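You operate a simulated robot arm through the tools that you are given. There is no shell and no other tool. Be economical: measure what you need, move in short steps, check, and stop when the job is done.

Carry out the task below with a simulated two-armed robot. There is one attempt and no reset: what you move stays moved.

JOB
Close the tester drawer. Then put the green wax ring on the top of the side table away on the top of the parts bench. Then open the right drawer of the workbench, take the nozzle from the top of the side table and put it in the inside the right drawer of the workbench, then shut the drawer. Then put the grease brush on the top of the sample table. Then take the orange wiper and put it on the white plate. Then take the oil can on the top of the board stand and put it away on the top of the workbench. Then open the middle drawer of the parts bench. Keep to this order. Set down upright: nozzle, oil can.

It is judged by the outcome, as a careful person would: the job done as asked, and still so three seconds after it is handed in. It fails if anything else is knocked over, pushed out of place, dropped, spilled or broken.

ROBOT AND FRAMES
Two 7-joint arms with fingered hands on one trunk, on a base that drives. Base frame: it is fixed to the floor where the robot stands at the start and does not move with it; the origin is under the middle of the robot, x ahead of it, y to its left, z up; the surface under the hand at the start is at about z = 0.886. Readings come in m, rad, newtons and seconds.
The left shoulder is at the start at [0.03, 0.119, 0.969], the right one opposite. With the tool pointing down near the work surface each hand reaches from about 0.42 to 0.8 m from the robot's upright axis, wherever it stands, measured 20 degrees to its own side. Places, roughly: grease brush (3x3x13 cm) [0.7, 1, 1]; green wax ring (4x4x4 cm) [0.8, 2.3, 0.8]; inside the right drawer of the workbench [0.5, -2.2, 0.7]; middle drawer of the parts bench [0.5, 0.8, 0.8]; nozzle [0.5, 2, 0.75]; oil can [-1.5, -0.25, 0.75]; orange wiper (8x8x2 cm) [0.4, 0.5, 0.9]; right drawer of the workbench [0.4, -2.2, 0.8]; tester drawer [0.6, -0.1, 0.9]; top of the parts bench [0.7, 0.6, 0.9]; top of the sample table [0.7, 4.5, 0.9]; top of the workbench [0.6, -2.5, 0.9]; white plate (13x13x2 cm) [-1.8, 1.7, 0.9]. Payload 3.8 kg a hand.
The TCP of each hand is the grasp point between the finger pads, 0.025 m short of the fingertips. In the tool frame z runs along the fingers and y along their closing line. Largest opening 0.088 m; the body of the gripper starts 0.029 m behind the TCP. The gripper is a hand of 4 fingers: y runs from the thumb to the fingers, the wrist lies at [-0.013, -0.106, -0.174] in the tool frame.
Orientation is that of the tool frame in the base frame, as [roll, pitch, yaw] about the fixed x, y, z axes, in that order (R = Rz(yaw) Ry(pitch) Rx(roll)). With the fingers straight down and the wrist toward the robot, the tool's x, y and z point along [0, 1, 0], [1, 0, 0] and [0, 0, -1] of the base frame.

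CONTROLS
- The arms move only by the tool send_rows. It takes "left_motion", "right_motion" or both (then of equal length, played together; a hand with none holds still); each is a list of rows, each a list of 2 entries, a list of its own where there are three numbers: the shift along the base's x, y, z in units of 500 mm (1.0 is 500 mm), then the turn, a rotation vector about the base's x, y, z in units of 45 degrees (1.0 is 45 degrees). In form: [[[dx, dy, dz], [wx, wy, wz]], ...]. A call has 1 to 20 rows; each row is the pose to reach, as a shift and turn from the pose commanded when the call began. A call with a number of a shift or a turn outside -1 to 1 is refused whole. Each row takes 0.2 s and may step no farther than 0.05 m and 0.15 rad from the row before; otherwise, the whole call is refused. A pose out of reach is approached as far as the arm can. The call stops where the force on the tool passes 40 N (or 10 N more than at its start, if that is more) or the arm is blocked; 0.2 s more then pass. In this call time passes only in rows, and 0.2 s behind the last. It gives the time, the measured TCP pose, the force on the tool (base axes), the opening and the grip force at its end, in the units of the frame above (readings bear some noise), with the torque about the TCP (base axes, N m) and any sound that the robot's microphone picked up.
- Cameras (640 x 400 px; columns grow to the right, rows downward): "scene" is now at [0.0538, 0.0313, 1.5227]; the picture's right is [0.43, -0.90, 0.00], its down [-0.65, -0.30, -0.70] and it looks along [0.63, 0.30, -0.71] (base axes); focal length 260 px, centre (320, 200). "left" rides on the left gripper at [-0.064, -0.083, -0.098] in its tool frame; the picture's right is [-0.62, -0.37, 0.69], its down [0.71, -0.63, 0.30] and it looks along [0.32, 0.68, 0.65] (tool axes); focal length 265 px, centre (320, 200). "right" rides on the right gripper at [0.064, -0.083, -0.098] in its tool frame; the picture's right is [-0.62, 0.37, -0.69], its down [-0.71, -0.63, 0.30] and it looks along [-0.32, 0.68, 0.65] (tool axes); focal length 265 px, centre (320, 200). There is no depth. A picture from a camera that has moved, and an enlarged one, comes with that camera's place and axes in the base frame and with its lens.
- grab_frame(camera): a new picture of that camera. The clock stands still meanwhile.
- lift_body(by): slides the trunk up (or, below 0, down) by that many m; the arms and the scene camera ride with it, the base frame stays. It gives what a move gives, with no picture.
- steer(legs): drives the robot by 1 to 6 legs, each [ahead, left, turn to the left] in m, m and rad, along the robot's own axes; the way and the turn of a leg run together, so that a leg with both is an arc; at most 1.5 m and 3.142 rad a leg. The arms and the cameras ride along, it lands a little off, and it stops where it bumps. It gives what a move gives.
- finger_targets(index, middle, ring, thumb_bend, thumb_turn, hand): sets how far each is bent, from 0 (flat) to 1 (curled in); at 0.3 the hand is open as for a grip, at 0.7 the pads meet at the TCP. One left out holds its place. A second passes; each finger stops where it meets its share of the squeeze, and holds until it gets a number again. It is the only way to open and close the hand. It gives what a move gives, with no picture; readings hold the bend of each and the force on the fingers (four entries, about 0 where the hand has none), thumb and palm. thumb_turn goes from beside the hand (0) to across from the fingers (1), as for a grip.
- head_to(pan, tilt): turns the head with the scene camera to pan (to the left, within 2.094 rad either way) and tilt (down, from -0.506 to 1.204), counted from straight ahead of the robot. It gives what a move gives.
- enlarge(camera, box): a new picture of the part [left, top, right, bottom] of that camera's present view, enlarged. The clock stands still meanwhile.
- close_job(): hands the job in; it is judged then, once.

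Go step by step. Nothing tells you exact positions but the pictures and the camera data: compare them with the known pose of the tool, close in by small moves and look again before you grip or let go. The budget is 207 turns and 194 pictures, counting those below and the enlarged ones. Unless the task says otherwise, let go and move clear before handing in.

The tools are called after "Call:" as name(argument=value, ...) on one line, values as JSON. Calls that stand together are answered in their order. send_rows: Moves the arms, as the interface text tells. Its arguments: {"type":"object","properties":{"left_motion":{"type":"array"},"right_motion":{"type":"array"}},"required":[]} The other tools are called the same way: lift_body (by) slides the trunk up or down; finger_targets (index, middle, ring, thumb_bend, thumb_turn, hand) moves the fingers one by one; steer (legs) drives the base; head_to (pan, tilt) turns the head that bears the scene camera; grab_frame (camera) takes a picture; enlarge (camera, box) takes an enlarged picture of a part of a camera's view; close_job () hands the job in.

At the start:

```text
clock: 0.0
left_tool_pos: [0.361, 0.4146, 1.1743]
left_tcp_rot: [3.141, 0.0, 1.572]
left_contact_force: [0.0, 0.0, -0.2]
left_torque: [-0.02, 0.04, 0.02]
left_width: 0.0877
left_grip_force: 0.1
left_shape: jaw
left_bend: [0.3, 0.3, 0.3, 0.3, 0.98]
left_finger forces: [0.1, 0.0, 0.1, 0.0, 0.0, 0.0]
right_tool_pos: [0.5445, 0.01, 1.1135]
right_tcp_rot: [3.141, 0.0, 1.57]
right_contact_force: [0.0, -0.3, -0.2]
right_torque: [-0.01, 0.01, -0.03]
right_width: 0.0876
right_grip_force: 0.1
right_shape: jaw
right_bend: [0.3, 0.3, 0.3, 0.3, 0.98]
right_finger forces: [0.0, 0.0, 0.0, 0.0, 0.0, 0.1]
trunk travel left (down, up): [-0.125, 0.465]
robot x, y, heading: [-0.0009, -0.0029, 0.0]
head pan, tilt: [0.442, 0.794]
```

scene: 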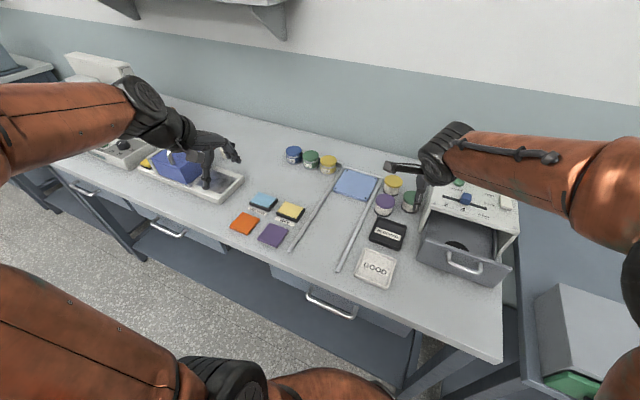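
right: 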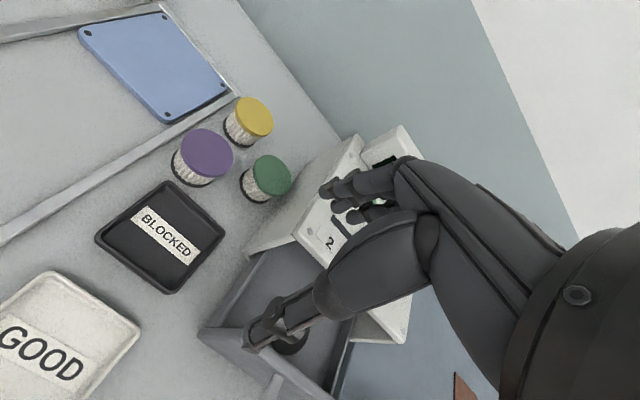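
left: 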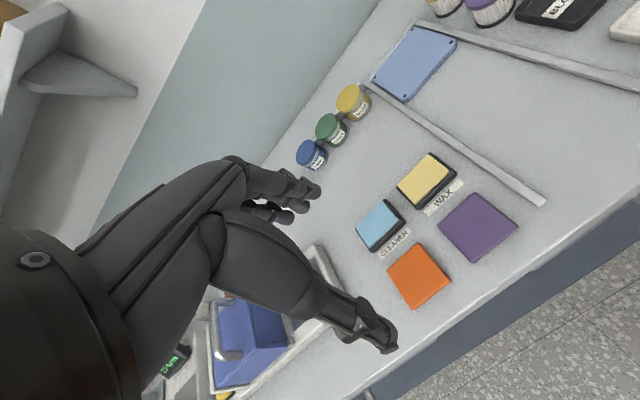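

The tester drawer is open, with its front at about x=0.54, y=-0.14, just above the table. I'll close the right hand for pushing and look closer.

Call:
enlarge(camera="scene", box=[340, 140, 560, 320])

Call:
finger_targets(hand="right", index=0.65, middle=0.65, ring=0.65, thumb_bend=0.65)

```text
2.22 times, centred on (450, 230) of scene
camera zoom: at [0.0538, 0.0313, 1.5227], right [0.43, -0.9, 0.0], down [-0.65, -0.3, -0.7], along [0.63, 0.3, -0.71], focal length 578 px, centre (31, 133)
```

zoom: 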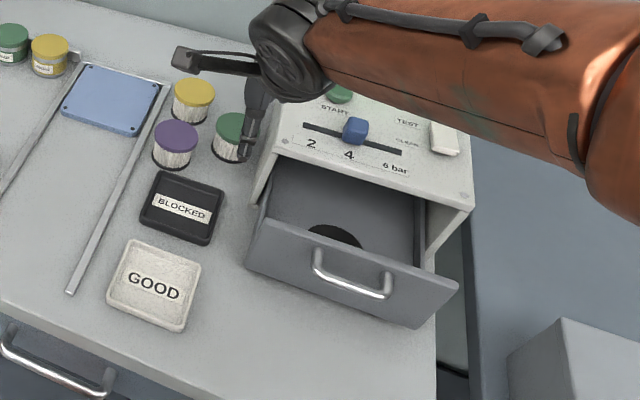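

```text
clock: 1.0
left_tool_pos: [0.3616, 0.4153, 1.1752]
left_tcp_rot: [3.141, 0.001, 1.57]
left_contact_force: [-1.0, -0.3, 0.0]
left_torque: [-0.04, -0.02, 0.0]
left_width: 0.0876
left_grip_force: 0.0
left_shape: jaw
left_bend: [0.3, 0.3, 0.3, 0.3, 0.98]
left_finger forces: [0.1, 0.0, 0.1, 0.0, 0.1, 0.0]
right_tool_pos: [0.5433, 0.0091, 1.1147]
right_tcp_rot: [3.141, -0.001, 1.571]
right_contact_force: [-0.4, 0.3, -0.7]
right_torque: [0.01, 0.02, -0.01]
right_width: 0.0094
right_grip_force: 0.1
right_shape: fingers
right_bend: [0.65, 0.65, 0.65, 0.65, 0.98]
right_finger forces: [0.0, 0.0, 0.0, 0.0, 0.0, 0.0]
trunk travel left (down, up): [-0.125, 0.465]
robot x, y, heading: [-0.0032, 0.0003, -0.001]
head pan, tilt: [0.442, 0.794]
```

Drawer front spans y -0.04 to -0.24 at x≈0.53 with the handle at about x=0.50. I'll bring the closed right hand behind it at y=-0.14, staying in front of the drawer, and lower.

Call:
send_rows(right_motion=[[[-0.06, -0.07, 0], [0, 0, 0]], [[-0.12, -0.14, 0], [0, 0, 0]], [[-0.18, -0.22, 0], [0, 0, 0]], [[-0.23, -0.298, 0], [0, 0, 0]], [[-0.23, -0.298, -0.09], [0, 0, 0]], [[-0.23, -0.298, -0.18], [0, 0, 0]], [[-0.23, -0.298, -0.27], [0, 0, 0]], [[-0.23, -0.298, -0.35], [0, 0, 0]]])

Call:
grab_frame(camera="scene")

Call:
grab_frame(camera="right")

```text
clock: 2.8
left_tool_pos: [0.3613, 0.4146, 1.1734]
left_tcp_rot: [-3.14, 0.0, 1.569]
left_contact_force: [0.0, -0.6, -0.3]
left_torque: [-0.01, 0.04, -0.04]
left_width: 0.0875
left_grip_force: 0.1
left_shape: jaw
left_bend: [0.3, 0.3, 0.3, 0.3, 0.98]
left_finger forces: [0.0, 0.1, 0.1, 0.0, 0.0, 0.0]
right_tool_pos: [0.4278, -0.1384, 0.9387]
right_tcp_rot: [-3.139, -0.002, 1.572]
right_contact_force: [0.8, -0.2, -0.5]
right_torque: [0.0, 0.04, 0.01]
right_width: 0.0094
right_grip_force: 0.0
right_shape: fingers
right_bend: [0.65, 0.65, 0.65, 0.65, 0.98]
right_finger forces: [0.0, 0.0, 0.0, 0.1, 0.1, 0.0]
trunk travel left (down, up): [-0.125, 0.465]
robot x, y, heading: [-0.0012, -0.0006, -0.001]
head pan, tilt: [0.442, 0.794]
```

```text
189 pictures are left
camera scene: at [0.0546, 0.0304, 1.5227], right [0.43, -0.9, 0.0], down [-0.65, -0.3, -0.7], along [0.63, 0.3, -0.71], focal length 260 px, centre (320, 200)
```

scene: 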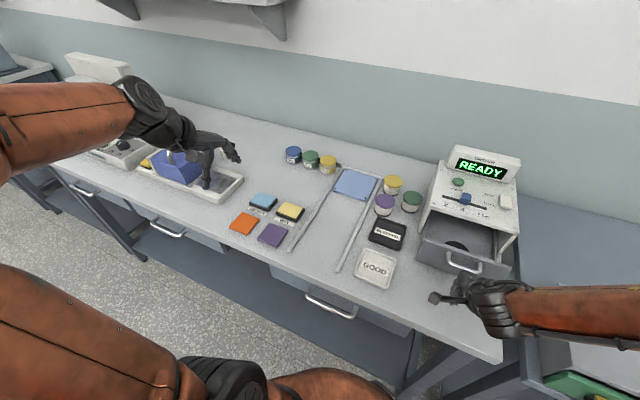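

```text
188 pictures are left
camera right: at [0.3435, -0.0745, 1.036], right [0.37, -0.62, 0.69], down [-0.63, -0.71, -0.31], along [0.68, -0.32, -0.66], focal length 265 px, centre (320, 200)
```

right: 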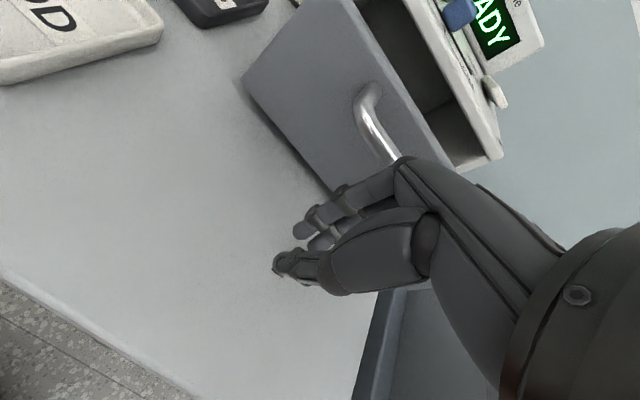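

The hand is correctly in front of the handle. Pushing forward in small steps.

Call:
send_rows(right_motion=[[[0.05, 0, 0], [0, 0, 0]], [[0.09, 0, 0], [0, 0, 0]], [[0.13, 0, 0], [0, 0, 0]], [[0.16, 0, 0], [0, 0, 0]], [[0.19, 0, 0], [0, 0, 0]], [[0.22, 0, 0], [0, 0, 0]], [[0.25, 0, 0], [0, 0, 0]]])

Call:
grab_frame(camera="scene")

```text
clock: 4.3
left_tool_pos: [0.357, 0.4147, 1.1757]
left_tcp_rot: [-3.141, 0.001, 1.566]
left_contact_force: [0.8, -0.9, -0.1]
left_torque: [0.03, 0.03, -0.01]
left_width: 0.0877
left_grip_force: 0.0
left_shape: jaw
left_bend: [0.3, 0.3, 0.3, 0.3, 0.98]
left_finger forces: [0.0, 0.1, 0.1, 0.1, 0.1, 0.0]
right_tool_pos: [0.5332, -0.1391, 0.9357]
right_tcp_rot: [-3.125, -0.004, 1.573]
right_contact_force: [-36.1, -1.1, 7.7]
right_torque: [0.0, -1.59, -0.4]
right_width: 0.0093
right_grip_force: 17.6
right_shape: fingers
right_bend: [0.65, 0.7, 0.65, 0.65, 0.98]
right_finger forces: [0.0, 35.5, 0.0, 0.0, 0.0, 0.1]
trunk travel left (down, up): [-0.125, 0.465]
robot x, y, heading: [-0.0017, -0.0022, -0.001]
head pan, tilt: [0.442, 0.794]
stopped in row 7 (right hand): the force on the tool passed its limit at 49 N (the readings are from after the stop); the commanded pose is now the measured one
```

```text
187 pictures are left
camera scene: at [0.0479, 0.0311, 1.5231], right [0.43, -0.91, 0.0], down [-0.64, -0.3, -0.7], along [0.64, 0.3, -0.71], focal length 260 px, centre (320, 200)
```

scene: 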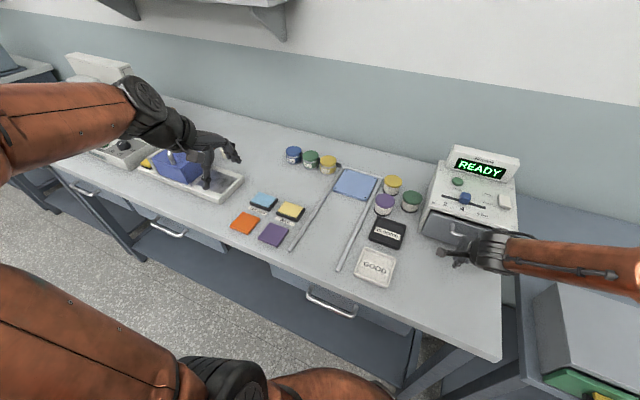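

The drawer looks shut. I'll back off and verify.

Call:
send_rows(right_motion=[[[-0.09, 0, 0], [0, 0, 0]], [[-0.18, 0, 0], [0, 0, 0]], [[-0.2, 0, 0.09], [0, 0, 0]], [[-0.2, 0, 0.18], [0, 0, 0]], [[-0.2, 0, 0.27], [0, 0, 0]], [[-0.2, 0, 0.36], [0, 0, 0]]])

Call:
enlarge(camera="scene", box=[340, 120, 560, 300])

Call:
head_to(pan=1.2, tilt=0.4)

Call:
grab_frame(camera="scene")

```text
clock: 5.8
left_tool_pos: [0.3594, 0.4162, 1.1736]
left_tcp_rot: [3.139, 0.0, 1.569]
left_contact_force: [-0.7, 0.0, -0.5]
left_torque: [-0.01, -0.01, 0.0]
left_width: 0.0878
left_grip_force: 0.1
left_shape: jaw
left_bend: [0.3, 0.3, 0.3, 0.3, 0.98]
left_finger forces: [0.0, 0.0, 0.0, 0.0, 0.0, 0.1]
right_tool_pos: [0.4398, -0.1391, 1.1161]
right_tcp_rot: [-3.129, 0.0, 1.575]
right_contact_force: [-0.1, 0.5, -0.4]
right_torque: [0.0, -0.01, -0.04]
right_width: 0.0094
right_grip_force: 0.1
right_shape: fingers
right_bend: [0.65, 0.65, 0.65, 0.65, 0.98]
right_finger forces: [0.1, 0.0, 0.1, 0.1, 0.1, 0.1]
trunk travel left (down, up): [-0.125, 0.465]
robot x, y, heading: [-0.0018, 0.0018, -0.001]
head pan, tilt: [0.442, 0.794]
```

```text
2.22 times, centred on (450, 210) of scene
camera zoom: at [0.0524, 0.0313, 1.5228], right [0.43, -0.9, 0.0], down [-0.65, -0.3, -0.7], along [0.63, 0.3, -0.71], focal length 578 px, centre (31, 178)
```

zoom: 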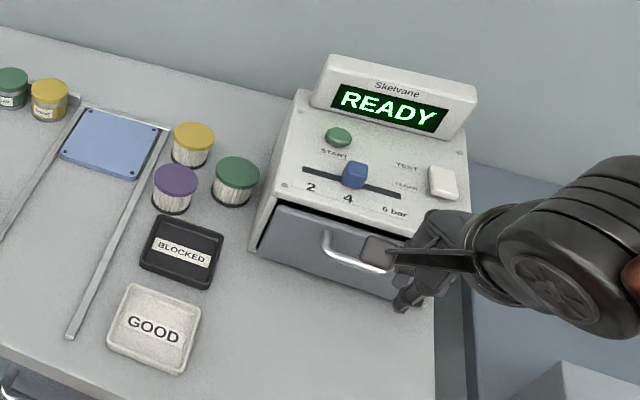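

```text
clock: 6.9
left_tool_pos: [0.3615, 0.4163, 1.1748]
left_tcp_rot: [-3.14, 0.0, 1.57]
left_contact_force: [-0.2, 0.4, -1.1]
left_torque: [0.01, -0.01, 0.01]
left_width: 0.0874
left_grip_force: 0.0
left_shape: jaw
left_bend: [0.3, 0.3, 0.3, 0.3, 0.98]
left_finger forces: [0.1, 0.0, 0.0, 0.0, 0.0, 0.1]
right_tool_pos: [0.4406, -0.1396, 1.1177]
right_tcp_rot: [-3.127, -0.001, 1.57]
right_contact_force: [0.3, 0.4, -0.1]
right_torque: [0.0, -0.01, -0.02]
right_width: 0.0093
right_grip_force: 0.2
right_shape: fingers
right_bend: [0.65, 0.65, 0.65, 0.65, 0.98]
right_finger forces: [0.0, 0.0, 0.0, 0.0, 0.0, 0.0]
trunk travel left (down, up): [-0.125, 0.465]
robot x, y, heading: [-0.0012, 0.0008, -0.004]
head pan, tilt: [1.201, 0.4]
```

```text
185 pictures are left
camera scene: at [0.0137, 0.083, 1.5574], right [0.93, -0.36, 0.0], down [-0.14, -0.36, -0.92], along [0.33, 0.86, -0.39], focal length 260 px, centre (320, 200)
```

scene: 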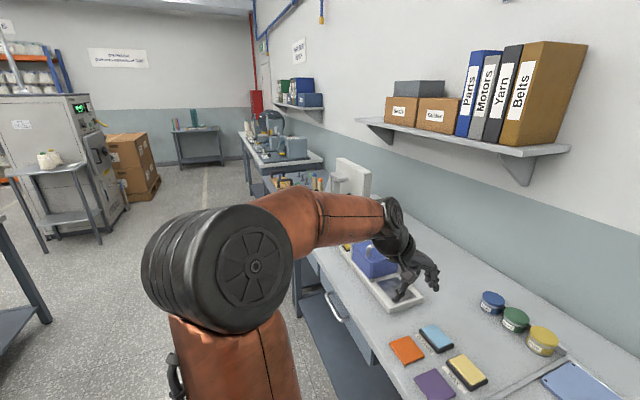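

The drawer is shut. Next is the green ring at the left (side table, y≈2.3). I'll look around to the left before driving.

Call:
head_to(pan=2.0, tilt=0.5)

Call:
grab_frame(camera="scene")

Call:
head_to(pan=-1.7, tilt=0.5)

Call:
grab_frame(camera="scene")

Call:
head_to(pan=0.0, tilt=0.7)

Call:
grab_frame(camera="scene")

```text
clock: 8.0
left_tool_pos: [0.3608, 0.4149, 1.1748]
left_tcp_rot: [3.141, 0.001, 1.567]
left_contact_force: [0.2, -0.1, 0.4]
left_torque: [0.0, -0.02, -0.01]
left_width: 0.0876
left_grip_force: 0.1
left_shape: jaw
left_bend: [0.3, 0.3, 0.3, 0.3, 0.98]
left_finger forces: [0.0, 0.0, 0.0, 0.0, 0.1, 0.1]
right_tool_pos: [0.4404, -0.1391, 1.1166]
right_tcp_rot: [-3.128, -0.002, 1.572]
right_contact_force: [0.1, 0.4, 0.1]
right_torque: [0.02, 0.01, 0.0]
right_width: 0.0093
right_grip_force: 0.2
right_shape: fingers
right_bend: [0.65, 0.65, 0.65, 0.65, 0.98]
right_finger forces: [0.1, 0.0, 0.1, 0.0, 0.0, 0.1]
trunk travel left (down, up): [-0.125, 0.465]
robot x, y, heading: [-0.0031, -0.0033, -0.0]
head pan, tilt: [2.0, 0.499]
```

```text
184 pictures are left
camera scene: at [-0.0577, 0.0795, 1.5483], right [0.91, 0.41, 0.0], down [0.2, -0.44, -0.88], along [-0.36, 0.8, -0.48], focal length 260 px, centre (320, 200)
```

scene: 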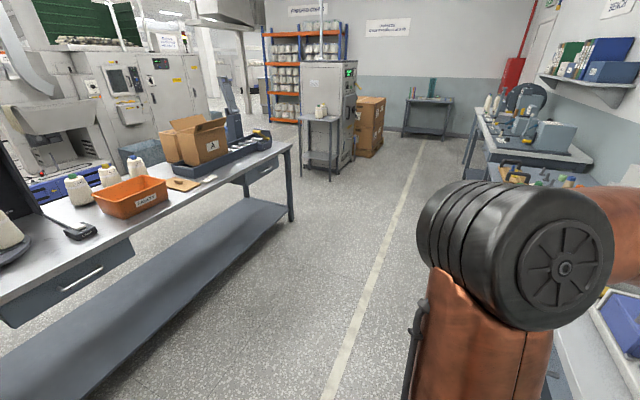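

```text
clock: 11.1
left_tool_pos: [0.3609, 0.4151, 1.1749]
left_tcp_rot: [-3.142, 0.001, 1.57]
left_contact_force: [0.6, -0.3, 0.7]
left_torque: [0.02, 0.0, 0.0]
left_width: 0.0875
left_grip_force: 0.2
left_shape: jaw
left_bend: [0.3, 0.3, 0.3, 0.3, 0.98]
left_finger forces: [0.0, 0.0, 0.0, 0.0, 0.1, 0.0]
right_tool_pos: [0.4405, -0.1397, 1.1159]
right_tcp_rot: [-3.128, -0.001, 1.57]
right_contact_force: [-0.2, -0.1, -0.7]
right_torque: [-0.02, 0.05, 0.02]
right_width: 0.0092
right_grip_force: 0.1
right_shape: fingers
right_bend: [0.65, 0.65, 0.65, 0.65, 0.98]
right_finger forces: [0.1, 0.0, 0.0, 0.1, 0.1, 0.0]
trunk travel left (down, up): [-0.125, 0.465]
robot x, y, heading: [-0.0014, -0.0003, -0.001]
head pan, tilt: [-1.7, 0.499]
```

```text
183 pictures are left
camera scene: at [-0.0318, -0.0935, 1.5483], right [-0.99, 0.13, 0.0], down [0.06, 0.47, -0.88], along [-0.11, -0.87, -0.48], focal length 260 px, centre (320, 200)
```

scene: 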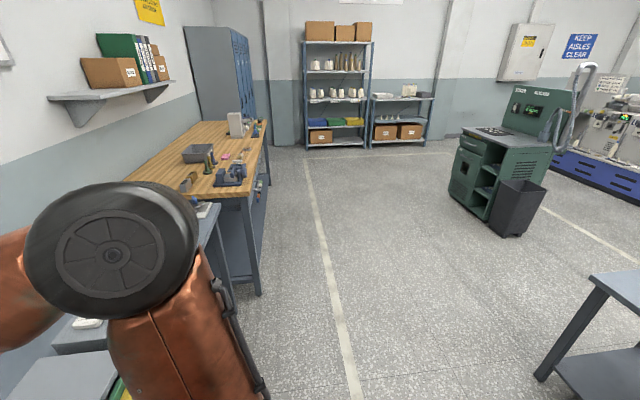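

```text
clock: 12.8
left_tool_pos: [0.3605, 0.4156, 1.1746]
left_tcp_rot: [-3.141, 0.0, 1.57]
left_contact_force: [0.4, 0.2, 0.0]
left_torque: [0.03, -0.01, 0.05]
left_width: 0.0876
left_grip_force: 0.0
left_shape: jaw
left_bend: [0.3, 0.3, 0.3, 0.3, 0.98]
left_finger forces: [0.0, 0.0, 0.0, 0.0, 0.0, 0.0]
right_tool_pos: [0.4411, -0.1398, 1.1157]
right_tcp_rot: [-3.129, -0.002, 1.571]
right_contact_force: [0.6, 0.4, -0.9]
right_torque: [-0.01, -0.01, -0.01]
right_width: 0.0094
right_grip_force: 0.1
right_shape: fingers
right_bend: [0.65, 0.65, 0.65, 0.65, 0.98]
right_finger forces: [0.1, 0.1, 0.0, 0.0, 0.1, 0.0]
trunk travel left (down, up): [-0.125, 0.465]
robot x, y, heading: [0.0022, -0.0029, 0.005]
head pan, tilt: [0.0, 0.7]
```

```text
182 pictures are left
camera scene: at [0.065, -0.0035, 1.5306], right [0.0, -1.0, 0.0], down [-0.64, 0.0, -0.76], along [0.76, 0.0, -0.64], focal length 260 px, centre (320, 200)
```

scene: 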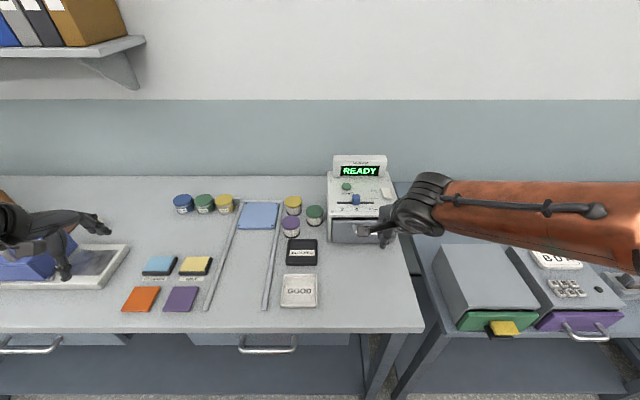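

Aisle is clear. I'll back off slightly, drive left along the bench to the side table and look.

Call:
steer(legs=[[-0.25, 0, 0], [0, 1.05, 0], [0, 1.05, 0]])

Call:
head_to(pan=0.1, tilt=0.7)

Call:
grab_frame(camera="scene")

```text
clock: 24.6
left_tool_pos: [0.1304, 2.5143, 1.1737]
left_tcp_rot: [3.14, -0.001, 1.562]
left_contact_force: [0.5, 0.3, 0.0]
left_torque: [0.0, -0.03, 0.01]
left_width: 0.0878
left_grip_force: 0.1
left_shape: jaw
left_bend: [0.3, 0.3, 0.3, 0.3, 0.98]
left_finger forces: [0.0, 0.0, 0.1, 0.1, 0.1, 0.1]
right_tool_pos: [0.2045, 1.9583, 1.1158]
right_tcp_rot: [-3.127, -0.001, 1.562]
right_contact_force: [0.3, -0.4, -0.2]
right_torque: [-0.04, 0.02, 0.01]
right_width: 0.0092
right_grip_force: 0.1
right_shape: fingers
right_bend: [0.65, 0.65, 0.65, 0.65, 0.98]
right_finger forces: [0.0, 0.0, 0.0, 0.1, 0.0, 0.1]
trunk travel left (down, up): [-0.125, 0.465]
robot x, y, heading: [-0.2349, 2.1025, -0.007]
head pan, tilt: [0.0, 0.7]
```

```text
clock: 25.3
left_tool_pos: [0.1307, 2.5134, 1.1742]
left_tcp_rot: [3.141, 0.001, 1.561]
left_contact_force: [0.3, 0.0, 0.2]
left_torque: [0.01, 0.01, -0.02]
left_width: 0.0877
left_grip_force: 0.0
left_shape: jaw
left_bend: [0.3, 0.3, 0.3, 0.3, 0.98]
left_finger forces: [0.0, 0.0, 0.1, 0.0, 0.0, 0.0]
right_tool_pos: [0.2036, 1.9575, 1.1154]
right_tcp_rot: [-3.126, -0.003, 1.562]
right_contact_force: [-1.3, -0.5, -0.7]
right_torque: [-0.03, 0.02, 0.01]
right_width: 0.0093
right_grip_force: 0.2
right_shape: fingers
right_bend: [0.65, 0.65, 0.65, 0.65, 0.98]
right_finger forces: [0.1, 0.0, 0.0, 0.0, 0.1, 0.0]
trunk travel left (down, up): [-0.125, 0.465]
robot x, y, heading: [-0.2371, 2.102, -0.012]
head pan, tilt: [0.099, 0.7]
```

```text
181 pictures are left
camera scene: at [-0.1692, 2.1049, 1.5306], right [0.09, -1.0, 0.0], down [-0.64, -0.06, -0.76], along [0.76, 0.07, -0.64], focal length 260 px, centre (320, 200)
```

scene: 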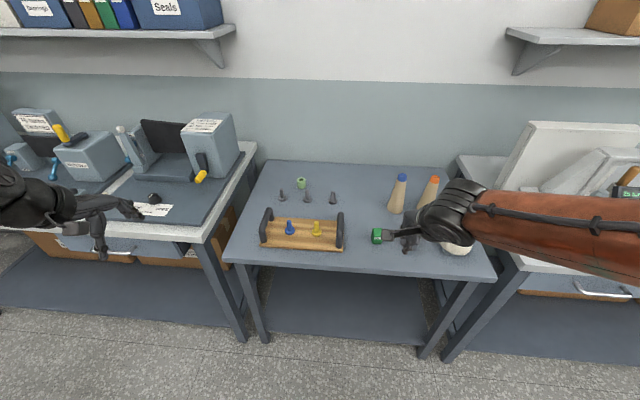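

The side table is ahead; the ring is at upper left on it. I'll raise the right arm out of the view and zoom in.

Call:
send_rows(right_motion=[[[-0.04, -0.08, 0.04], [0, 0, 0]], [[-0.04, -0.16, 0.08], [0, 0, 0]], [[-0.04, -0.24, 0.12], [0, 0, 0]], [[-0.04, -0.32, 0.16], [0, 0, 0]], [[-0.04, -0.4, 0.2], [0, 0, 0]]])

Call:
enlarge(camera="scene", box=[230, 150, 390, 280])

Call:
enlarge(camera="scene", box=[340, 150, 500, 280])

```text
clock: 26.5
left_tool_pos: [0.1302, 2.5118, 1.1746]
left_tcp_rot: [-3.14, 0.001, 1.56]
left_contact_force: [-0.2, 0.0, -0.6]
left_torque: [-0.04, 0.0, -0.01]
left_width: 0.0875
left_grip_force: 0.1
left_shape: jaw
left_bend: [0.3, 0.3, 0.3, 0.3, 0.98]
left_finger forces: [0.0, 0.0, 0.1, 0.1, 0.1, 0.1]
right_tool_pos: [0.1853, 1.7565, 1.216]
right_tcp_rot: [-3.127, -0.004, 1.563]
right_contact_force: [0.0, 0.0, -0.1]
right_torque: [0.02, -0.01, -0.01]
right_width: 0.0092
right_grip_force: 0.0
right_shape: fingers
right_bend: [0.65, 0.65, 0.65, 0.65, 0.98]
right_finger forces: [0.0, 0.1, 0.0, 0.0, 0.0, 0.1]
trunk travel left (down, up): [-0.125, 0.465]
robot x, y, heading: [-0.2316, 2.099, -0.01]
head pan, tilt: [0.099, 0.7]
```

```text
3.08 times, centred on (310, 215) of scene
camera zoom: at [-0.1694, 2.1043, 1.5306], right [0.09, -1.0, 0.0], down [-0.64, -0.06, -0.76], along [0.76, 0.07, -0.64], focal length 801 px, centre (351, 154)
```

zoom: 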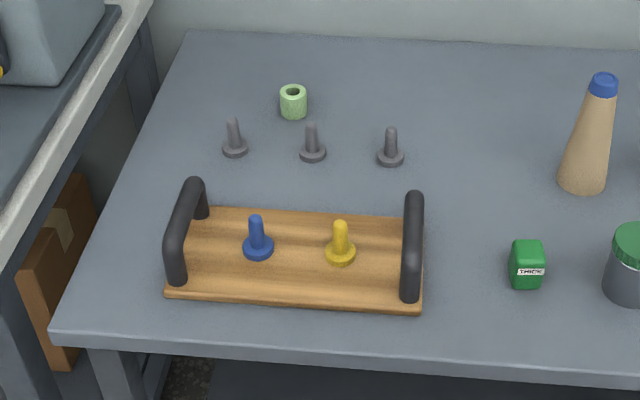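

```text
3.08 times, centred on (420, 215) of scene
camera zoom: at [-0.1694, 2.1043, 1.5306], right [0.09, -1.0, 0.0], down [-0.64, -0.06, -0.76], along [0.76, 0.07, -0.64], focal length 801 px, centre (12, 154)
```

zoom: 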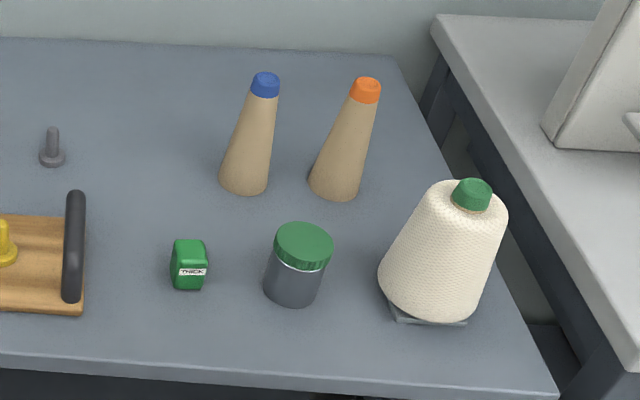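

The ring is the light-green hollow cylinder at about [0.85, 2.29]; the nozzle is most likely the green block labelled "THICK" at about [0.51, 1.94]. I'll drive closer for the left hand to take the ring.

Call:
steer(legs=[[0.32, -0.02, 0.01]])

Call:
head_to(pan=0.25, tilt=0.75)

Call:
grab_frame(camera="scene")

```text
clock: 28.6
left_tool_pos: [0.4482, 2.4945, 1.1746]
left_tcp_rot: [-3.14, -0.001, 1.569]
left_contact_force: [1.0, -0.5, -1.1]
left_torque: [0.01, 0.0, -0.03]
left_width: 0.0875
left_grip_force: 0.1
left_shape: jaw
left_bend: [0.3, 0.3, 0.3, 0.3, 0.98]
left_finger forces: [0.0, 0.1, 0.1, 0.0, 0.0, 0.1]
right_tool_pos: [0.5091, 1.7383, 1.2144]
right_tcp_rot: [-3.129, -0.001, 1.573]
right_contact_force: [0.2, 0.3, 0.0]
right_torque: [0.0, -0.01, 0.0]
right_width: 0.0092
right_grip_force: 0.1
right_shape: fingers
right_bend: [0.65, 0.65, 0.65, 0.65, 0.98]
right_finger forces: [0.0, 0.0, 0.1, 0.0, 0.1, 0.1]
trunk travel left (down, up): [-0.125, 0.465]
robot x, y, heading: [0.0875, 2.0768, 0.001]
head pan, tilt: [0.099, 0.7]
```

```text
clock: 29.3
left_tool_pos: [0.4475, 2.4943, 1.1739]
left_tcp_rot: [-3.141, 0.001, 1.569]
left_contact_force: [0.4, 0.9, -0.9]
left_torque: [-0.03, 0.0, -0.02]
left_width: 0.0876
left_grip_force: 0.1
left_shape: jaw
left_bend: [0.3, 0.3, 0.3, 0.3, 0.98]
left_finger forces: [0.0, 0.0, 0.0, 0.0, 0.0, 0.0]
right_tool_pos: [0.5079, 1.7402, 1.2168]
right_tcp_rot: [-3.127, -0.001, 1.571]
right_contact_force: [-0.3, 0.2, -0.1]
right_torque: [0.0, -0.01, 0.0]
right_width: 0.0091
right_grip_force: 0.1
right_shape: fingers
right_bend: [0.65, 0.65, 0.65, 0.65, 0.98]
right_finger forces: [0.1, 0.1, 0.1, 0.0, 0.0, 0.0]
trunk travel left (down, up): [-0.125, 0.465]
robot x, y, heading: [0.0844, 2.0806, -0.002]
head pan, tilt: [0.25, 0.75]
```

```text
178 pictures are left
camera scene: at [0.1462, 2.0957, 1.5264], right [0.25, -0.97, 0.0], down [-0.66, -0.17, -0.73], along [0.71, 0.18, -0.68], focal length 260 px, centre (320, 200)
```

scene: 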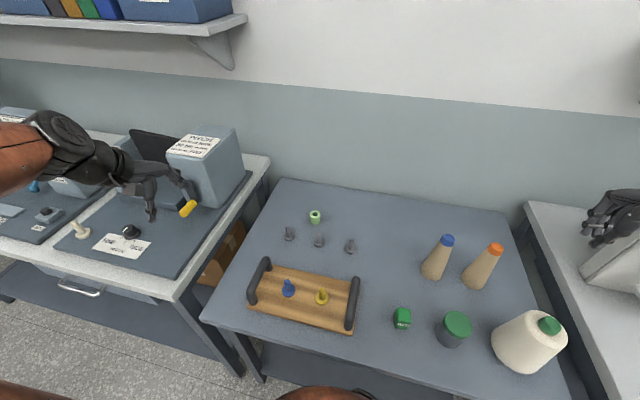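

Triangulating gives the ring at about [0.806, 2.283] on a table top at z≈0.785. I'll move the left hand above it and lower the trunk a bit.

Call:
send_rows(left_motion=[[[0.06, -0.053, -0.018], [0, 0, 0]], [[0.12, -0.106, -0.037], [0, 0, 0]], [[0.19, -0.158, -0.055], [0, 0, 0]], [[0.25, -0.21, -0.074], [0, 0, 0]], [[0.31, -0.264, -0.09], [0, 0, 0]], [[0.38, -0.317, -0.11], [0, 0, 0]], [[0.44, -0.37, -0.13], [0, 0, 0]], [[0.5, -0.422, -0.148], [0, 0, 0]], [[0.57, -0.422, -0.148], [0, 0, 0]]])

Call:
lift_body(by=-0.1)

Call:
grab_frame(camera="left")

Call:
grab_frame(camera="scene")

```text
clock: 31.3
left_tool_pos: [0.7326, 2.2845, 1.0999]
left_tcp_rot: [-3.14, 0.0, 1.572]
left_contact_force: [-0.9, 0.6, -0.2]
left_torque: [-0.02, 0.0, 0.02]
left_width: 0.0875
left_grip_force: 0.0
left_shape: jaw
left_bend: [0.3, 0.3, 0.3, 0.3, 0.98]
left_finger forces: [0.0, 0.1, 0.1, 0.0, 0.1, 0.0]
right_tool_pos: [0.5091, 1.7392, 1.2163]
right_tcp_rot: [-3.127, -0.003, 1.573]
right_contact_force: [0.2, 0.3, -0.4]
right_torque: [-0.05, 0.0, 0.01]
right_width: 0.0093
right_grip_force: 0.0
right_shape: fingers
right_bend: [0.65, 0.65, 0.65, 0.65, 0.98]
right_finger forces: [0.0, 0.0, 0.1, 0.0, 0.1, 0.0]
trunk travel left (down, up): [-0.125, 0.465]
robot x, y, heading: [0.086, 2.0813, 0.001]
head pan, tilt: [0.25, 0.75]
```

```text
clock: 32.7
left_tool_pos: [0.7325, 2.2841, 0.9999]
left_tcp_rot: [-3.14, 0.0, 1.569]
left_contact_force: [0.0, 0.1, 0.3]
left_torque: [-0.02, 0.02, 0.03]
left_width: 0.0878
left_grip_force: 0.1
left_shape: jaw
left_bend: [0.3, 0.3, 0.3, 0.3, 0.98]
left_finger forces: [0.0, 0.1, 0.0, 0.0, 0.0, 0.0]
right_tool_pos: [0.5082, 1.7408, 1.1166]
right_tcp_rot: [-3.127, -0.002, 1.573]
right_contact_force: [0.8, -1.0, -0.2]
right_torque: [0.03, 0.02, -0.04]
right_width: 0.0092
right_grip_force: 0.0
right_shape: fingers
right_bend: [0.65, 0.65, 0.65, 0.65, 0.98]
right_finger forces: [0.0, 0.1, 0.0, 0.1, 0.0, 0.1]
trunk travel left (down, up): [-0.025, 0.565]
robot x, y, heading: [0.0842, 2.0806, -0.005]
head pan, tilt: [0.25, 0.75]
```

```text
177 pictures are left
camera left: at [0.6477, 2.2186, 1.097], right [-0.37, -0.62, -0.69], down [-0.63, 0.72, -0.3], along [0.68, 0.32, -0.65], focal length 265 px, centre (320, 200)
```

left: 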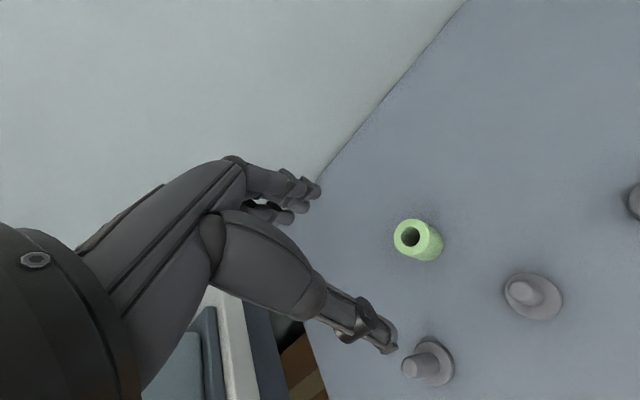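

```text
176 pictures are left
camera scene: at [0.1464, 2.0957, 1.4265], right [0.25, -0.97, 0.0], down [-0.66, -0.17, -0.73], along [0.71, 0.18, -0.68], focal length 260 px, centre (320, 200)
```

scene: 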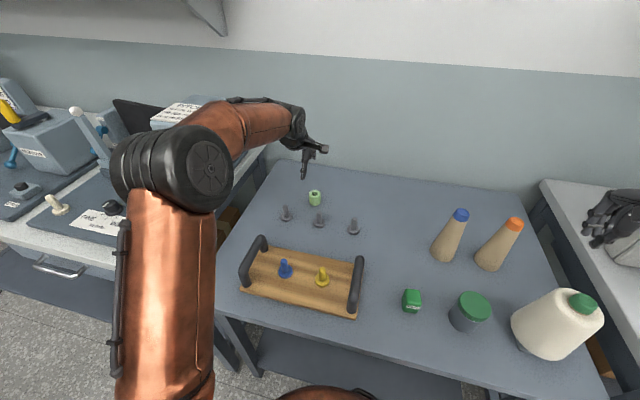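

Ring is near [0.79, 2.281]. I'll come to a lower hover and check the alignment.

Call:
send_rows(left_motion=[[[0.06, -0.004, -0.05], [0, 0, 0]], [[0.115, -0.006, -0.1], [0, 0, 0]], [[0.115, -0.006, -0.15], [0, 0, 0]], [[0.115, -0.006, -0.2], [0, 0, 0]]])

Call:
grab_frame(camera="left")

Call:
enlarge(camera="scene", box=[240, 120, 400, 220])

```text
clock: 33.7
left_tool_pos: [0.7913, 2.2794, 0.9011]
left_tcp_rot: [-3.141, 0.001, 1.568]
left_contact_force: [-0.8, 0.5, -0.6]
left_torque: [0.01, -0.02, -0.01]
left_width: 0.0877
left_grip_force: 0.0
left_shape: jaw
left_bend: [0.3, 0.3, 0.3, 0.3, 0.98]
left_finger forces: [0.1, 0.0, 0.1, 0.1, 0.0, 0.0]
right_tool_pos: [0.5082, 1.7386, 1.1159]
right_tcp_rot: [-3.128, 0.0, 1.572]
right_contact_force: [0.1, 0.0, 0.3]
right_torque: [0.04, -0.01, 0.0]
right_width: 0.0092
right_grip_force: 0.0
right_shape: fingers
right_bend: [0.65, 0.65, 0.65, 0.65, 0.98]
right_finger forces: [0.0, 0.1, 0.0, 0.1, 0.0, 0.1]
trunk travel left (down, up): [-0.025, 0.565]
robot x, y, heading: [0.0832, 2.0806, -0.002]
head pan, tilt: [0.25, 0.75]
```

```text
175 pictures are left
camera left: at [0.7061, 2.2153, 0.9969], right [-0.37, -0.62, -0.69], down [-0.63, 0.71, -0.3], along [0.68, 0.32, -0.65], focal length 265 px, centre (320, 200)
```

left: 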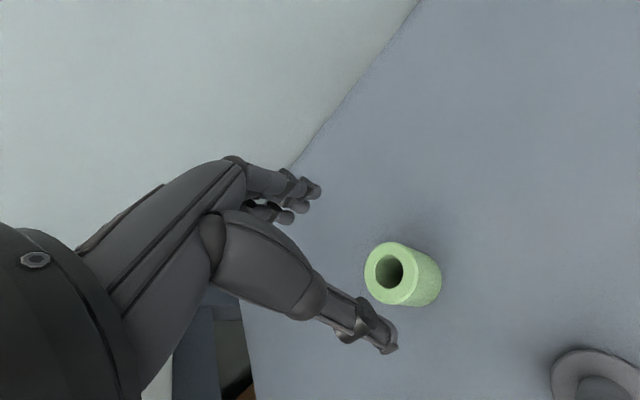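

```text
4.00 times, centred on (320, 170) of scene
camera zoom: at [0.147, 2.0957, 1.4263], right [0.25, -0.97, 0.0], down [-0.66, -0.17, -0.73], along [0.71, 0.18, -0.68], focal length 1041 px, centre (320, 320)
```

zoom: 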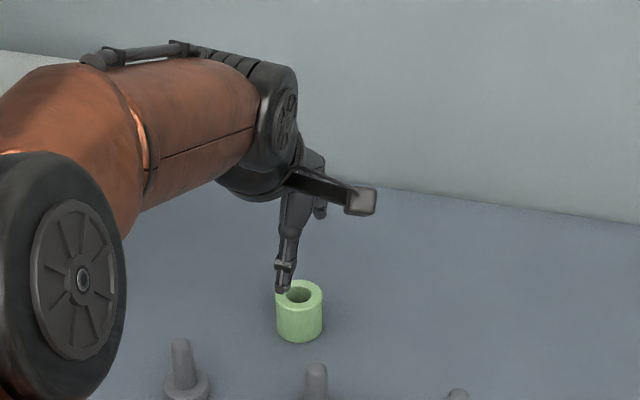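

The ring lies nearly straight below the TCP. Descending to grasp height.

Call:
send_rows(left_motion=[[[-0.008, 0.006, -0.05], [0, 0, 0]], [[-0.008, 0.006, -0.1], [0, 0, 0]], [[-0.008, 0.006, -0.14], [0, 0, 0]], [[-0.008, 0.006, -0.162], [0, 0, 0]]])

Call:
grab_frame(camera="left")

Call:
enlarge(camera="scene", box=[240, 140, 400, 240])

```text
clock: 34.7
left_tool_pos: [0.7865, 2.2831, 0.8245]
left_tcp_rot: [3.134, 0.001, 1.569]
left_contact_force: [-3.0, -0.4, 14.0]
left_torque: [0.1, -0.63, 0.06]
left_width: 0.0868
left_grip_force: 0.1
left_shape: jaw
left_bend: [0.3, 0.3, 0.3, 0.3, 0.98]
left_finger forces: [0.0, 13.4, 0.0, 0.0, 0.3, 0.0]
right_tool_pos: [0.5069, 1.739, 1.1176]
right_tcp_rot: [-3.131, -0.004, 1.573]
right_contact_force: [0.6, 0.3, 0.4]
right_torque: [-0.04, 0.0, 0.01]
right_width: 0.0092
right_grip_force: 0.0
right_shape: fingers
right_bend: [0.65, 0.65, 0.65, 0.65, 0.98]
right_finger forces: [0.1, 0.0, 0.0, 0.0, 0.0, 0.0]
trunk travel left (down, up): [-0.025, 0.565]
robot x, y, heading: [0.0875, 2.0787, -0.003]
head pan, tilt: [0.25, 0.75]
```

```text
173 pictures are left
camera left: at [0.7004, 2.219, 0.9195], right [-0.36, -0.62, -0.7], down [-0.63, 0.71, -0.31], along [0.69, 0.32, -0.65], focal length 265 px, centre (320, 200)
```

left: 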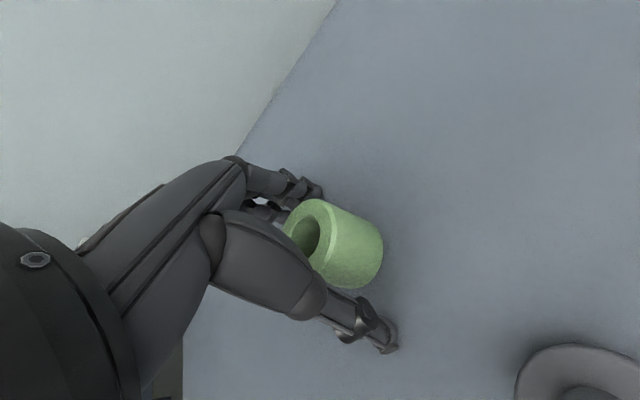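

```text
4.00 times, centred on (320, 190) of scene
camera zoom: at [0.144, 2.0951, 1.4267], right [0.25, -0.97, 0.0], down [-0.66, -0.17, -0.73], along [0.71, 0.18, -0.68], focal length 1041 px, centre (320, 240)
```

zoom: 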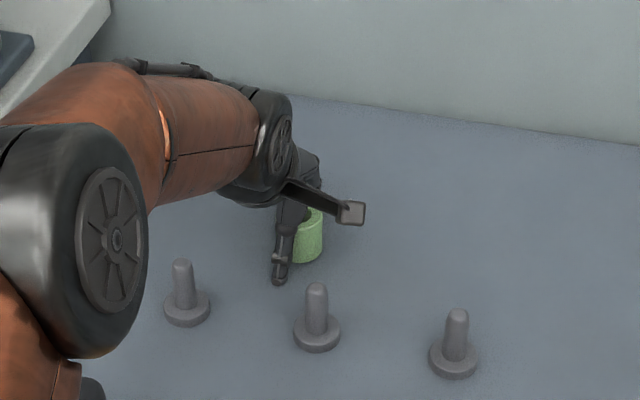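

Contact at the fingertip (likely the table) at 14 N; I'll rise 6 mm and close the hand around the ring.

Call:
send_rows(left_motion=[[[0, 0, 0.014], [0, 0, 0]]])

Call:
finger_targets(hand="left", index=0.6, middle=0.6, ring=0.6, thumb_bend=0.6)

Call:
grab_frame(camera="left")

```text
clock: 35.1
left_tool_pos: [0.7841, 2.2846, 0.8248]
left_tcp_rot: [-3.137, 0.001, 1.571]
left_contact_force: [1.0, 0.3, 0.8]
left_torque: [0.07, -0.11, 0.0]
left_width: 0.0878
left_grip_force: 0.1
left_shape: jaw
left_bend: [0.3, 0.3, 0.3, 0.3, 0.98]
left_finger forces: [0.0, 1.2, 0.0, 0.0, 0.0, 0.0]
right_tool_pos: [0.5084, 1.7397, 1.1166]
right_tcp_rot: [-3.127, -0.001, 1.572]
right_contact_force: [0.2, 0.6, 1.5]
right_torque: [-0.02, 0.01, 0.04]
right_width: 0.0096
right_grip_force: 0.1
right_shape: fingers
right_bend: [0.65, 0.65, 0.65, 0.65, 0.98]
right_finger forces: [0.1, 0.0, 0.1, 0.0, 0.0, 0.0]
trunk travel left (down, up): [-0.025, 0.565]
robot x, y, heading: [0.0893, 2.078, 0.001]
head pan, tilt: [0.25, 0.75]
```

```text
clock: 36.1
left_tool_pos: [0.7852, 2.284, 0.8276]
left_tcp_rot: [3.14, -0.001, 1.569]
left_contact_force: [3.6, -0.1, 9.9]
left_torque: [0.03, -0.26, -0.04]
left_width: 0.0336
left_grip_force: 8.2
left_shape: fingers
left_bend: [0.54, 0.58, 0.6, 0.55, 0.97]
left_finger forces: [4.3, 8.1, 0.0, 0.0, 4.0, 0.1]
right_tool_pos: [0.5079, 1.7394, 1.1162]
right_tcp_rot: [-3.129, -0.003, 1.571]
right_contact_force: [-0.4, 0.7, 1.0]
right_torque: [0.03, 0.02, -0.05]
right_width: 0.0094
right_grip_force: 0.0
right_shape: fingers
right_bend: [0.65, 0.65, 0.65, 0.65, 0.98]
right_finger forces: [0.0, 0.1, 0.1, 0.1, 0.0, 0.0]
trunk travel left (down, up): [-0.025, 0.565]
robot x, y, heading: [0.0865, 2.079, -0.001]
head pan, tilt: [0.25, 0.75]
```

```text
171 pictures are left
camera left: at [0.701, 2.2187, 0.9244], right [-0.37, -0.62, -0.69], down [-0.63, 0.72, -0.31], along [0.69, 0.32, -0.65], focal length 265 px, centre (320, 200)
```

left: 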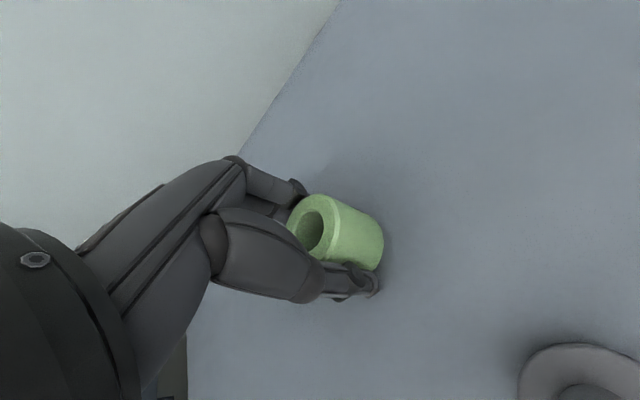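

The index, middle and thumb hold it. Squeezing a bit more and lifting.

Call:
finger_targets(hand="left", index=0.68, middle=0.68, ring=0.6, thumb_bend=0.66)

Call:
send_rows(left_motion=[[[0, 0, 0.06], [0, 0, 0]], [[0, 0, 0.14], [0, 0, 0]], [[0, 0, 0.22], [0, 0, 0]], [[0, 0, 0.3], [0, 0, 0]], [[0, 0, 0.38], [0, 0, 0]], [[-0.04, 0, 0.46], [0, 0, 0]]])

Call:
grab_frame(camera="left")

Call:
grab_frame(camera="scene")

```text
clock: 37.1
left_tool_pos: [0.7861, 2.2837, 0.8283]
left_tcp_rot: [3.14, -0.001, 1.57]
left_contact_force: [4.5, -1.2, 11.2]
left_torque: [0.02, -0.31, -0.06]
left_width: 0.0323
left_grip_force: 14.7
left_shape: fingers
left_bend: [0.55, 0.61, 0.6, 0.55, 0.97]
left_finger forces: [8.0, 11.8, 0.1, 0.0, 9.8, 0.1]
right_tool_pos: [0.5066, 1.7391, 1.1172]
right_tcp_rot: [-3.129, -0.003, 1.571]
right_contact_force: [0.1, -0.2, -0.1]
right_torque: [0.0, -0.02, 0.0]
right_width: 0.0095
right_grip_force: 0.1
right_shape: fingers
right_bend: [0.65, 0.65, 0.65, 0.65, 0.98]
right_finger forces: [0.0, 0.0, 0.0, 0.1, 0.0, 0.0]
trunk travel left (down, up): [-0.025, 0.565]
robot x, y, heading: [0.0836, 2.082, -0.0]
head pan, tilt: [0.25, 0.75]
```

```text
clock: 38.5
left_tool_pos: [0.766, 2.2835, 1.0574]
left_tcp_rot: [-3.139, 0.0, 1.568]
left_contact_force: [-1.3, -0.1, -1.1]
left_torque: [-0.01, -0.02, -0.02]
left_width: 0.0319
left_grip_force: 9.8
left_shape: fingers
left_bend: [0.56, 0.64, 0.6, 0.55, 0.96]
left_finger forces: [6.9, 2.8, 0.1, 0.1, 10.1, 0.1]
right_tool_pos: [0.507, 1.7395, 1.1159]
right_tcp_rot: [-3.128, -0.001, 1.57]
right_contact_force: [0.2, 0.5, 0.3]
right_torque: [0.02, 0.03, 0.04]
right_width: 0.0094
right_grip_force: 0.0
right_shape: fingers
right_bend: [0.65, 0.65, 0.65, 0.65, 0.98]
right_finger forces: [0.0, 0.0, 0.1, 0.0, 0.0, 0.0]
trunk travel left (down, up): [-0.025, 0.565]
robot x, y, heading: [0.0846, 2.0776, -0.002]
head pan, tilt: [0.25, 0.75]
```

```text
170 pictures are left
camera left: at [0.6803, 2.219, 1.1535], right [-0.37, -0.62, -0.69], down [-0.63, 0.72, -0.3], along [0.68, 0.32, -0.65], focal length 265 px, centre (320, 200)
```

left: 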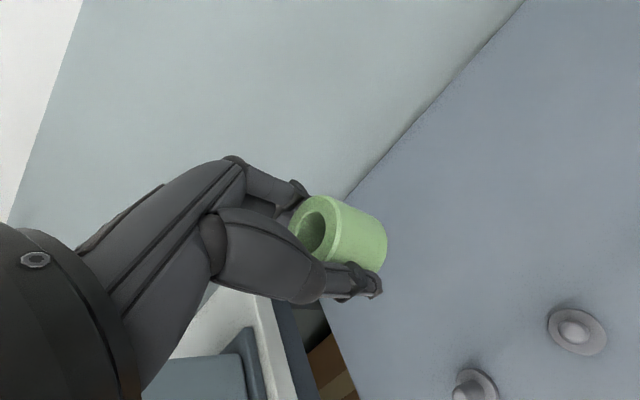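

```text
169 pictures are left
camera scene: at [0.1454, 2.0956, 1.4264], right [0.25, -0.97, 0.0], down [-0.66, -0.17, -0.73], along [0.71, 0.18, -0.68], focal length 260 px, centre (320, 200)
```

scene: 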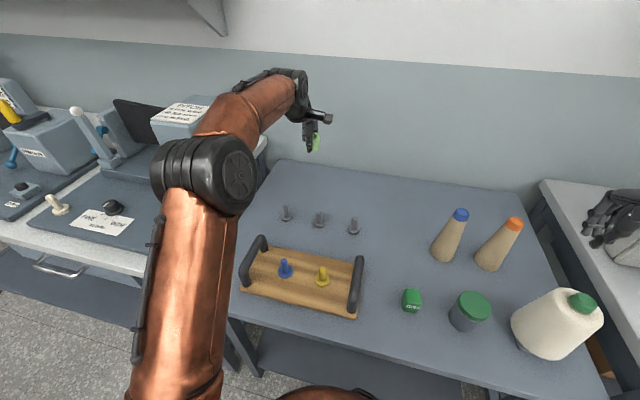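

Ring is secure. I'll retract, raise the trunk, and drive back to the parts bench to set it on a free area near [0.68, 0.5].

Call:
send_rows(left_motion=[[[-0.08, 0, 0.02], [0, 0, 0]], [[-0.16, 0, 0.04], [0, 0, 0]], [[-0.24, 0, 0.06], [0, 0, 0]], [[-0.32, 0, 0.08], [0, 0, 0]], [[-0.4, 0, 0.1], [0, 0, 0]], [[-0.48, 0, 0.12], [0, 0, 0]], [[-0.54, 0, 0.14], [0, 0, 0]]])

Call:
lift_body(by=0.1)

Call:
steer(legs=[[-0.33, 0, 0], [0, -0.9, 0], [0, -0.9, 0]])

Call:
head_to(pan=0.3, tilt=0.7)

Call:
grab_frame(camera="scene")

```text
clock: 40.1
left_tool_pos: [0.496, 2.2836, 1.1268]
left_tcp_rot: [3.141, 0.0, 1.567]
left_contact_force: [0.4, 0.0, -0.3]
left_torque: [0.01, 0.01, -0.03]
left_width: 0.0319
left_grip_force: 9.4
left_shape: fingers
left_bend: [0.56, 0.64, 0.6, 0.55, 0.96]
left_finger forces: [6.7, 2.8, 0.0, 0.0, 9.8, 0.0]
right_tool_pos: [0.5083, 1.7398, 1.1166]
right_tcp_rot: [-3.127, -0.002, 1.572]
right_contact_force: [0.1, 0.6, 0.7]
right_torque: [0.0, 0.05, 0.01]
right_width: 0.0092
right_grip_force: 0.1
right_shape: fingers
right_bend: [0.65, 0.65, 0.65, 0.65, 0.98]
right_finger forces: [0.0, 0.1, 0.0, 0.0, 0.0, 0.0]
trunk travel left (down, up): [-0.025, 0.565]
robot x, y, heading: [0.0839, 2.0765, -0.004]
head pan, tilt: [0.25, 0.75]
```

```text
clock: 41.4
left_tool_pos: [0.4964, 2.2838, 1.2262]
left_tcp_rot: [-3.141, 0.0, 1.569]
left_contact_force: [0.7, 0.3, -0.7]
left_torque: [0.0, 0.01, -0.02]
left_width: 0.0319
left_grip_force: 9.1
left_shape: fingers
left_bend: [0.56, 0.64, 0.6, 0.55, 0.96]
left_finger forces: [6.7, 2.8, 0.0, 0.0, 9.9, 0.0]
right_tool_pos: [0.5077, 1.7387, 1.2158]
right_tcp_rot: [-3.127, -0.001, 1.57]
right_contact_force: [0.3, 0.2, -0.1]
right_torque: [-0.02, 0.0, 0.02]
right_width: 0.0093
right_grip_force: 0.0
right_shape: fingers
right_bend: [0.65, 0.65, 0.65, 0.65, 0.98]
right_finger forces: [0.0, 0.0, 0.0, 0.0, 0.0, 0.0]
trunk travel left (down, up): [-0.125, 0.465]
robot x, y, heading: [0.0831, 2.0738, -0.002]
head pan, tilt: [0.25, 0.75]
```

```text
clock: 52.3
left_tool_pos: [0.1603, 0.4704, 1.2259]
left_tcp_rot: [3.142, 0.0, 1.566]
left_contact_force: [-0.7, -0.3, -0.8]
left_torque: [0.03, 0.01, 0.0]
left_width: 0.0323
left_grip_force: 9.4
left_shape: fingers
left_bend: [0.56, 0.64, 0.6, 0.55, 0.96]
left_finger forces: [6.9, 2.8, 0.0, 0.0, 9.8, 0.0]
right_tool_pos: [0.17, -0.0739, 1.2146]
right_tcp_rot: [-3.128, -0.003, 1.567]
right_contact_force: [-0.1, 0.2, -0.3]
right_torque: [0.0, 0.03, 0.0]
right_width: 0.0094
right_grip_force: 0.0
right_shape: fingers
right_bend: [0.65, 0.65, 0.65, 0.65, 0.98]
right_finger forces: [0.0, 0.0, 0.1, 0.0, 0.1, 0.0]
trunk travel left (down, up): [-0.125, 0.465]
robot x, y, heading: [-0.248, 0.2694, -0.005]
head pan, tilt: [0.25, 0.75]
```

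```text
clock: 52.9
left_tool_pos: [0.1598, 0.4715, 1.2264]
left_tcp_rot: [-3.141, 0.001, 1.566]
left_contact_force: [0.2, -0.3, -0.7]
left_torque: [-0.01, 0.01, -0.01]
left_width: 0.032
left_grip_force: 9.3
left_shape: fingers
left_bend: [0.56, 0.64, 0.6, 0.55, 0.96]
left_finger forces: [6.8, 2.8, 0.1, 0.0, 9.7, 0.0]
right_tool_pos: [0.17, -0.0739, 1.2162]
right_tcp_rot: [-3.128, -0.002, 1.567]
right_contact_force: [0.4, 0.5, 0.8]
right_torque: [0.0, -0.04, 0.04]
right_width: 0.0095
right_grip_force: 0.1
right_shape: fingers
right_bend: [0.65, 0.65, 0.65, 0.65, 0.98]
right_finger forces: [0.0, 0.0, 0.0, 0.1, 0.0, 0.0]
trunk travel left (down, up): [-0.125, 0.465]
robot x, y, heading: [-0.256, 0.267, -0.007]
head pan, tilt: [0.3, 0.7]
```

```text
168 pictures are left
camera scene: at [-0.1899, 0.2886, 1.5306], right [0.29, -0.96, 0.0], down [-0.62, -0.19, -0.76], along [0.73, 0.22, -0.64], focal length 260 px, centre (320, 200)
```

scene: 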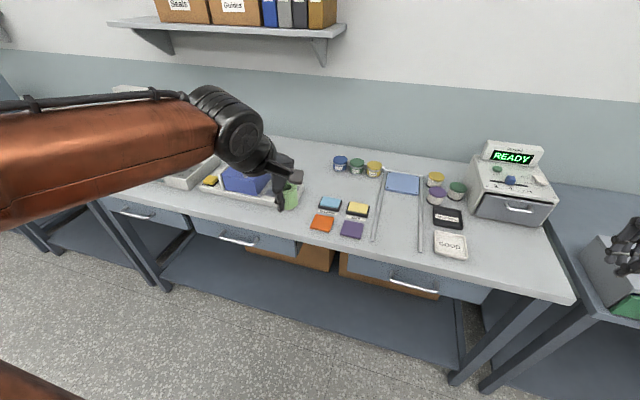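

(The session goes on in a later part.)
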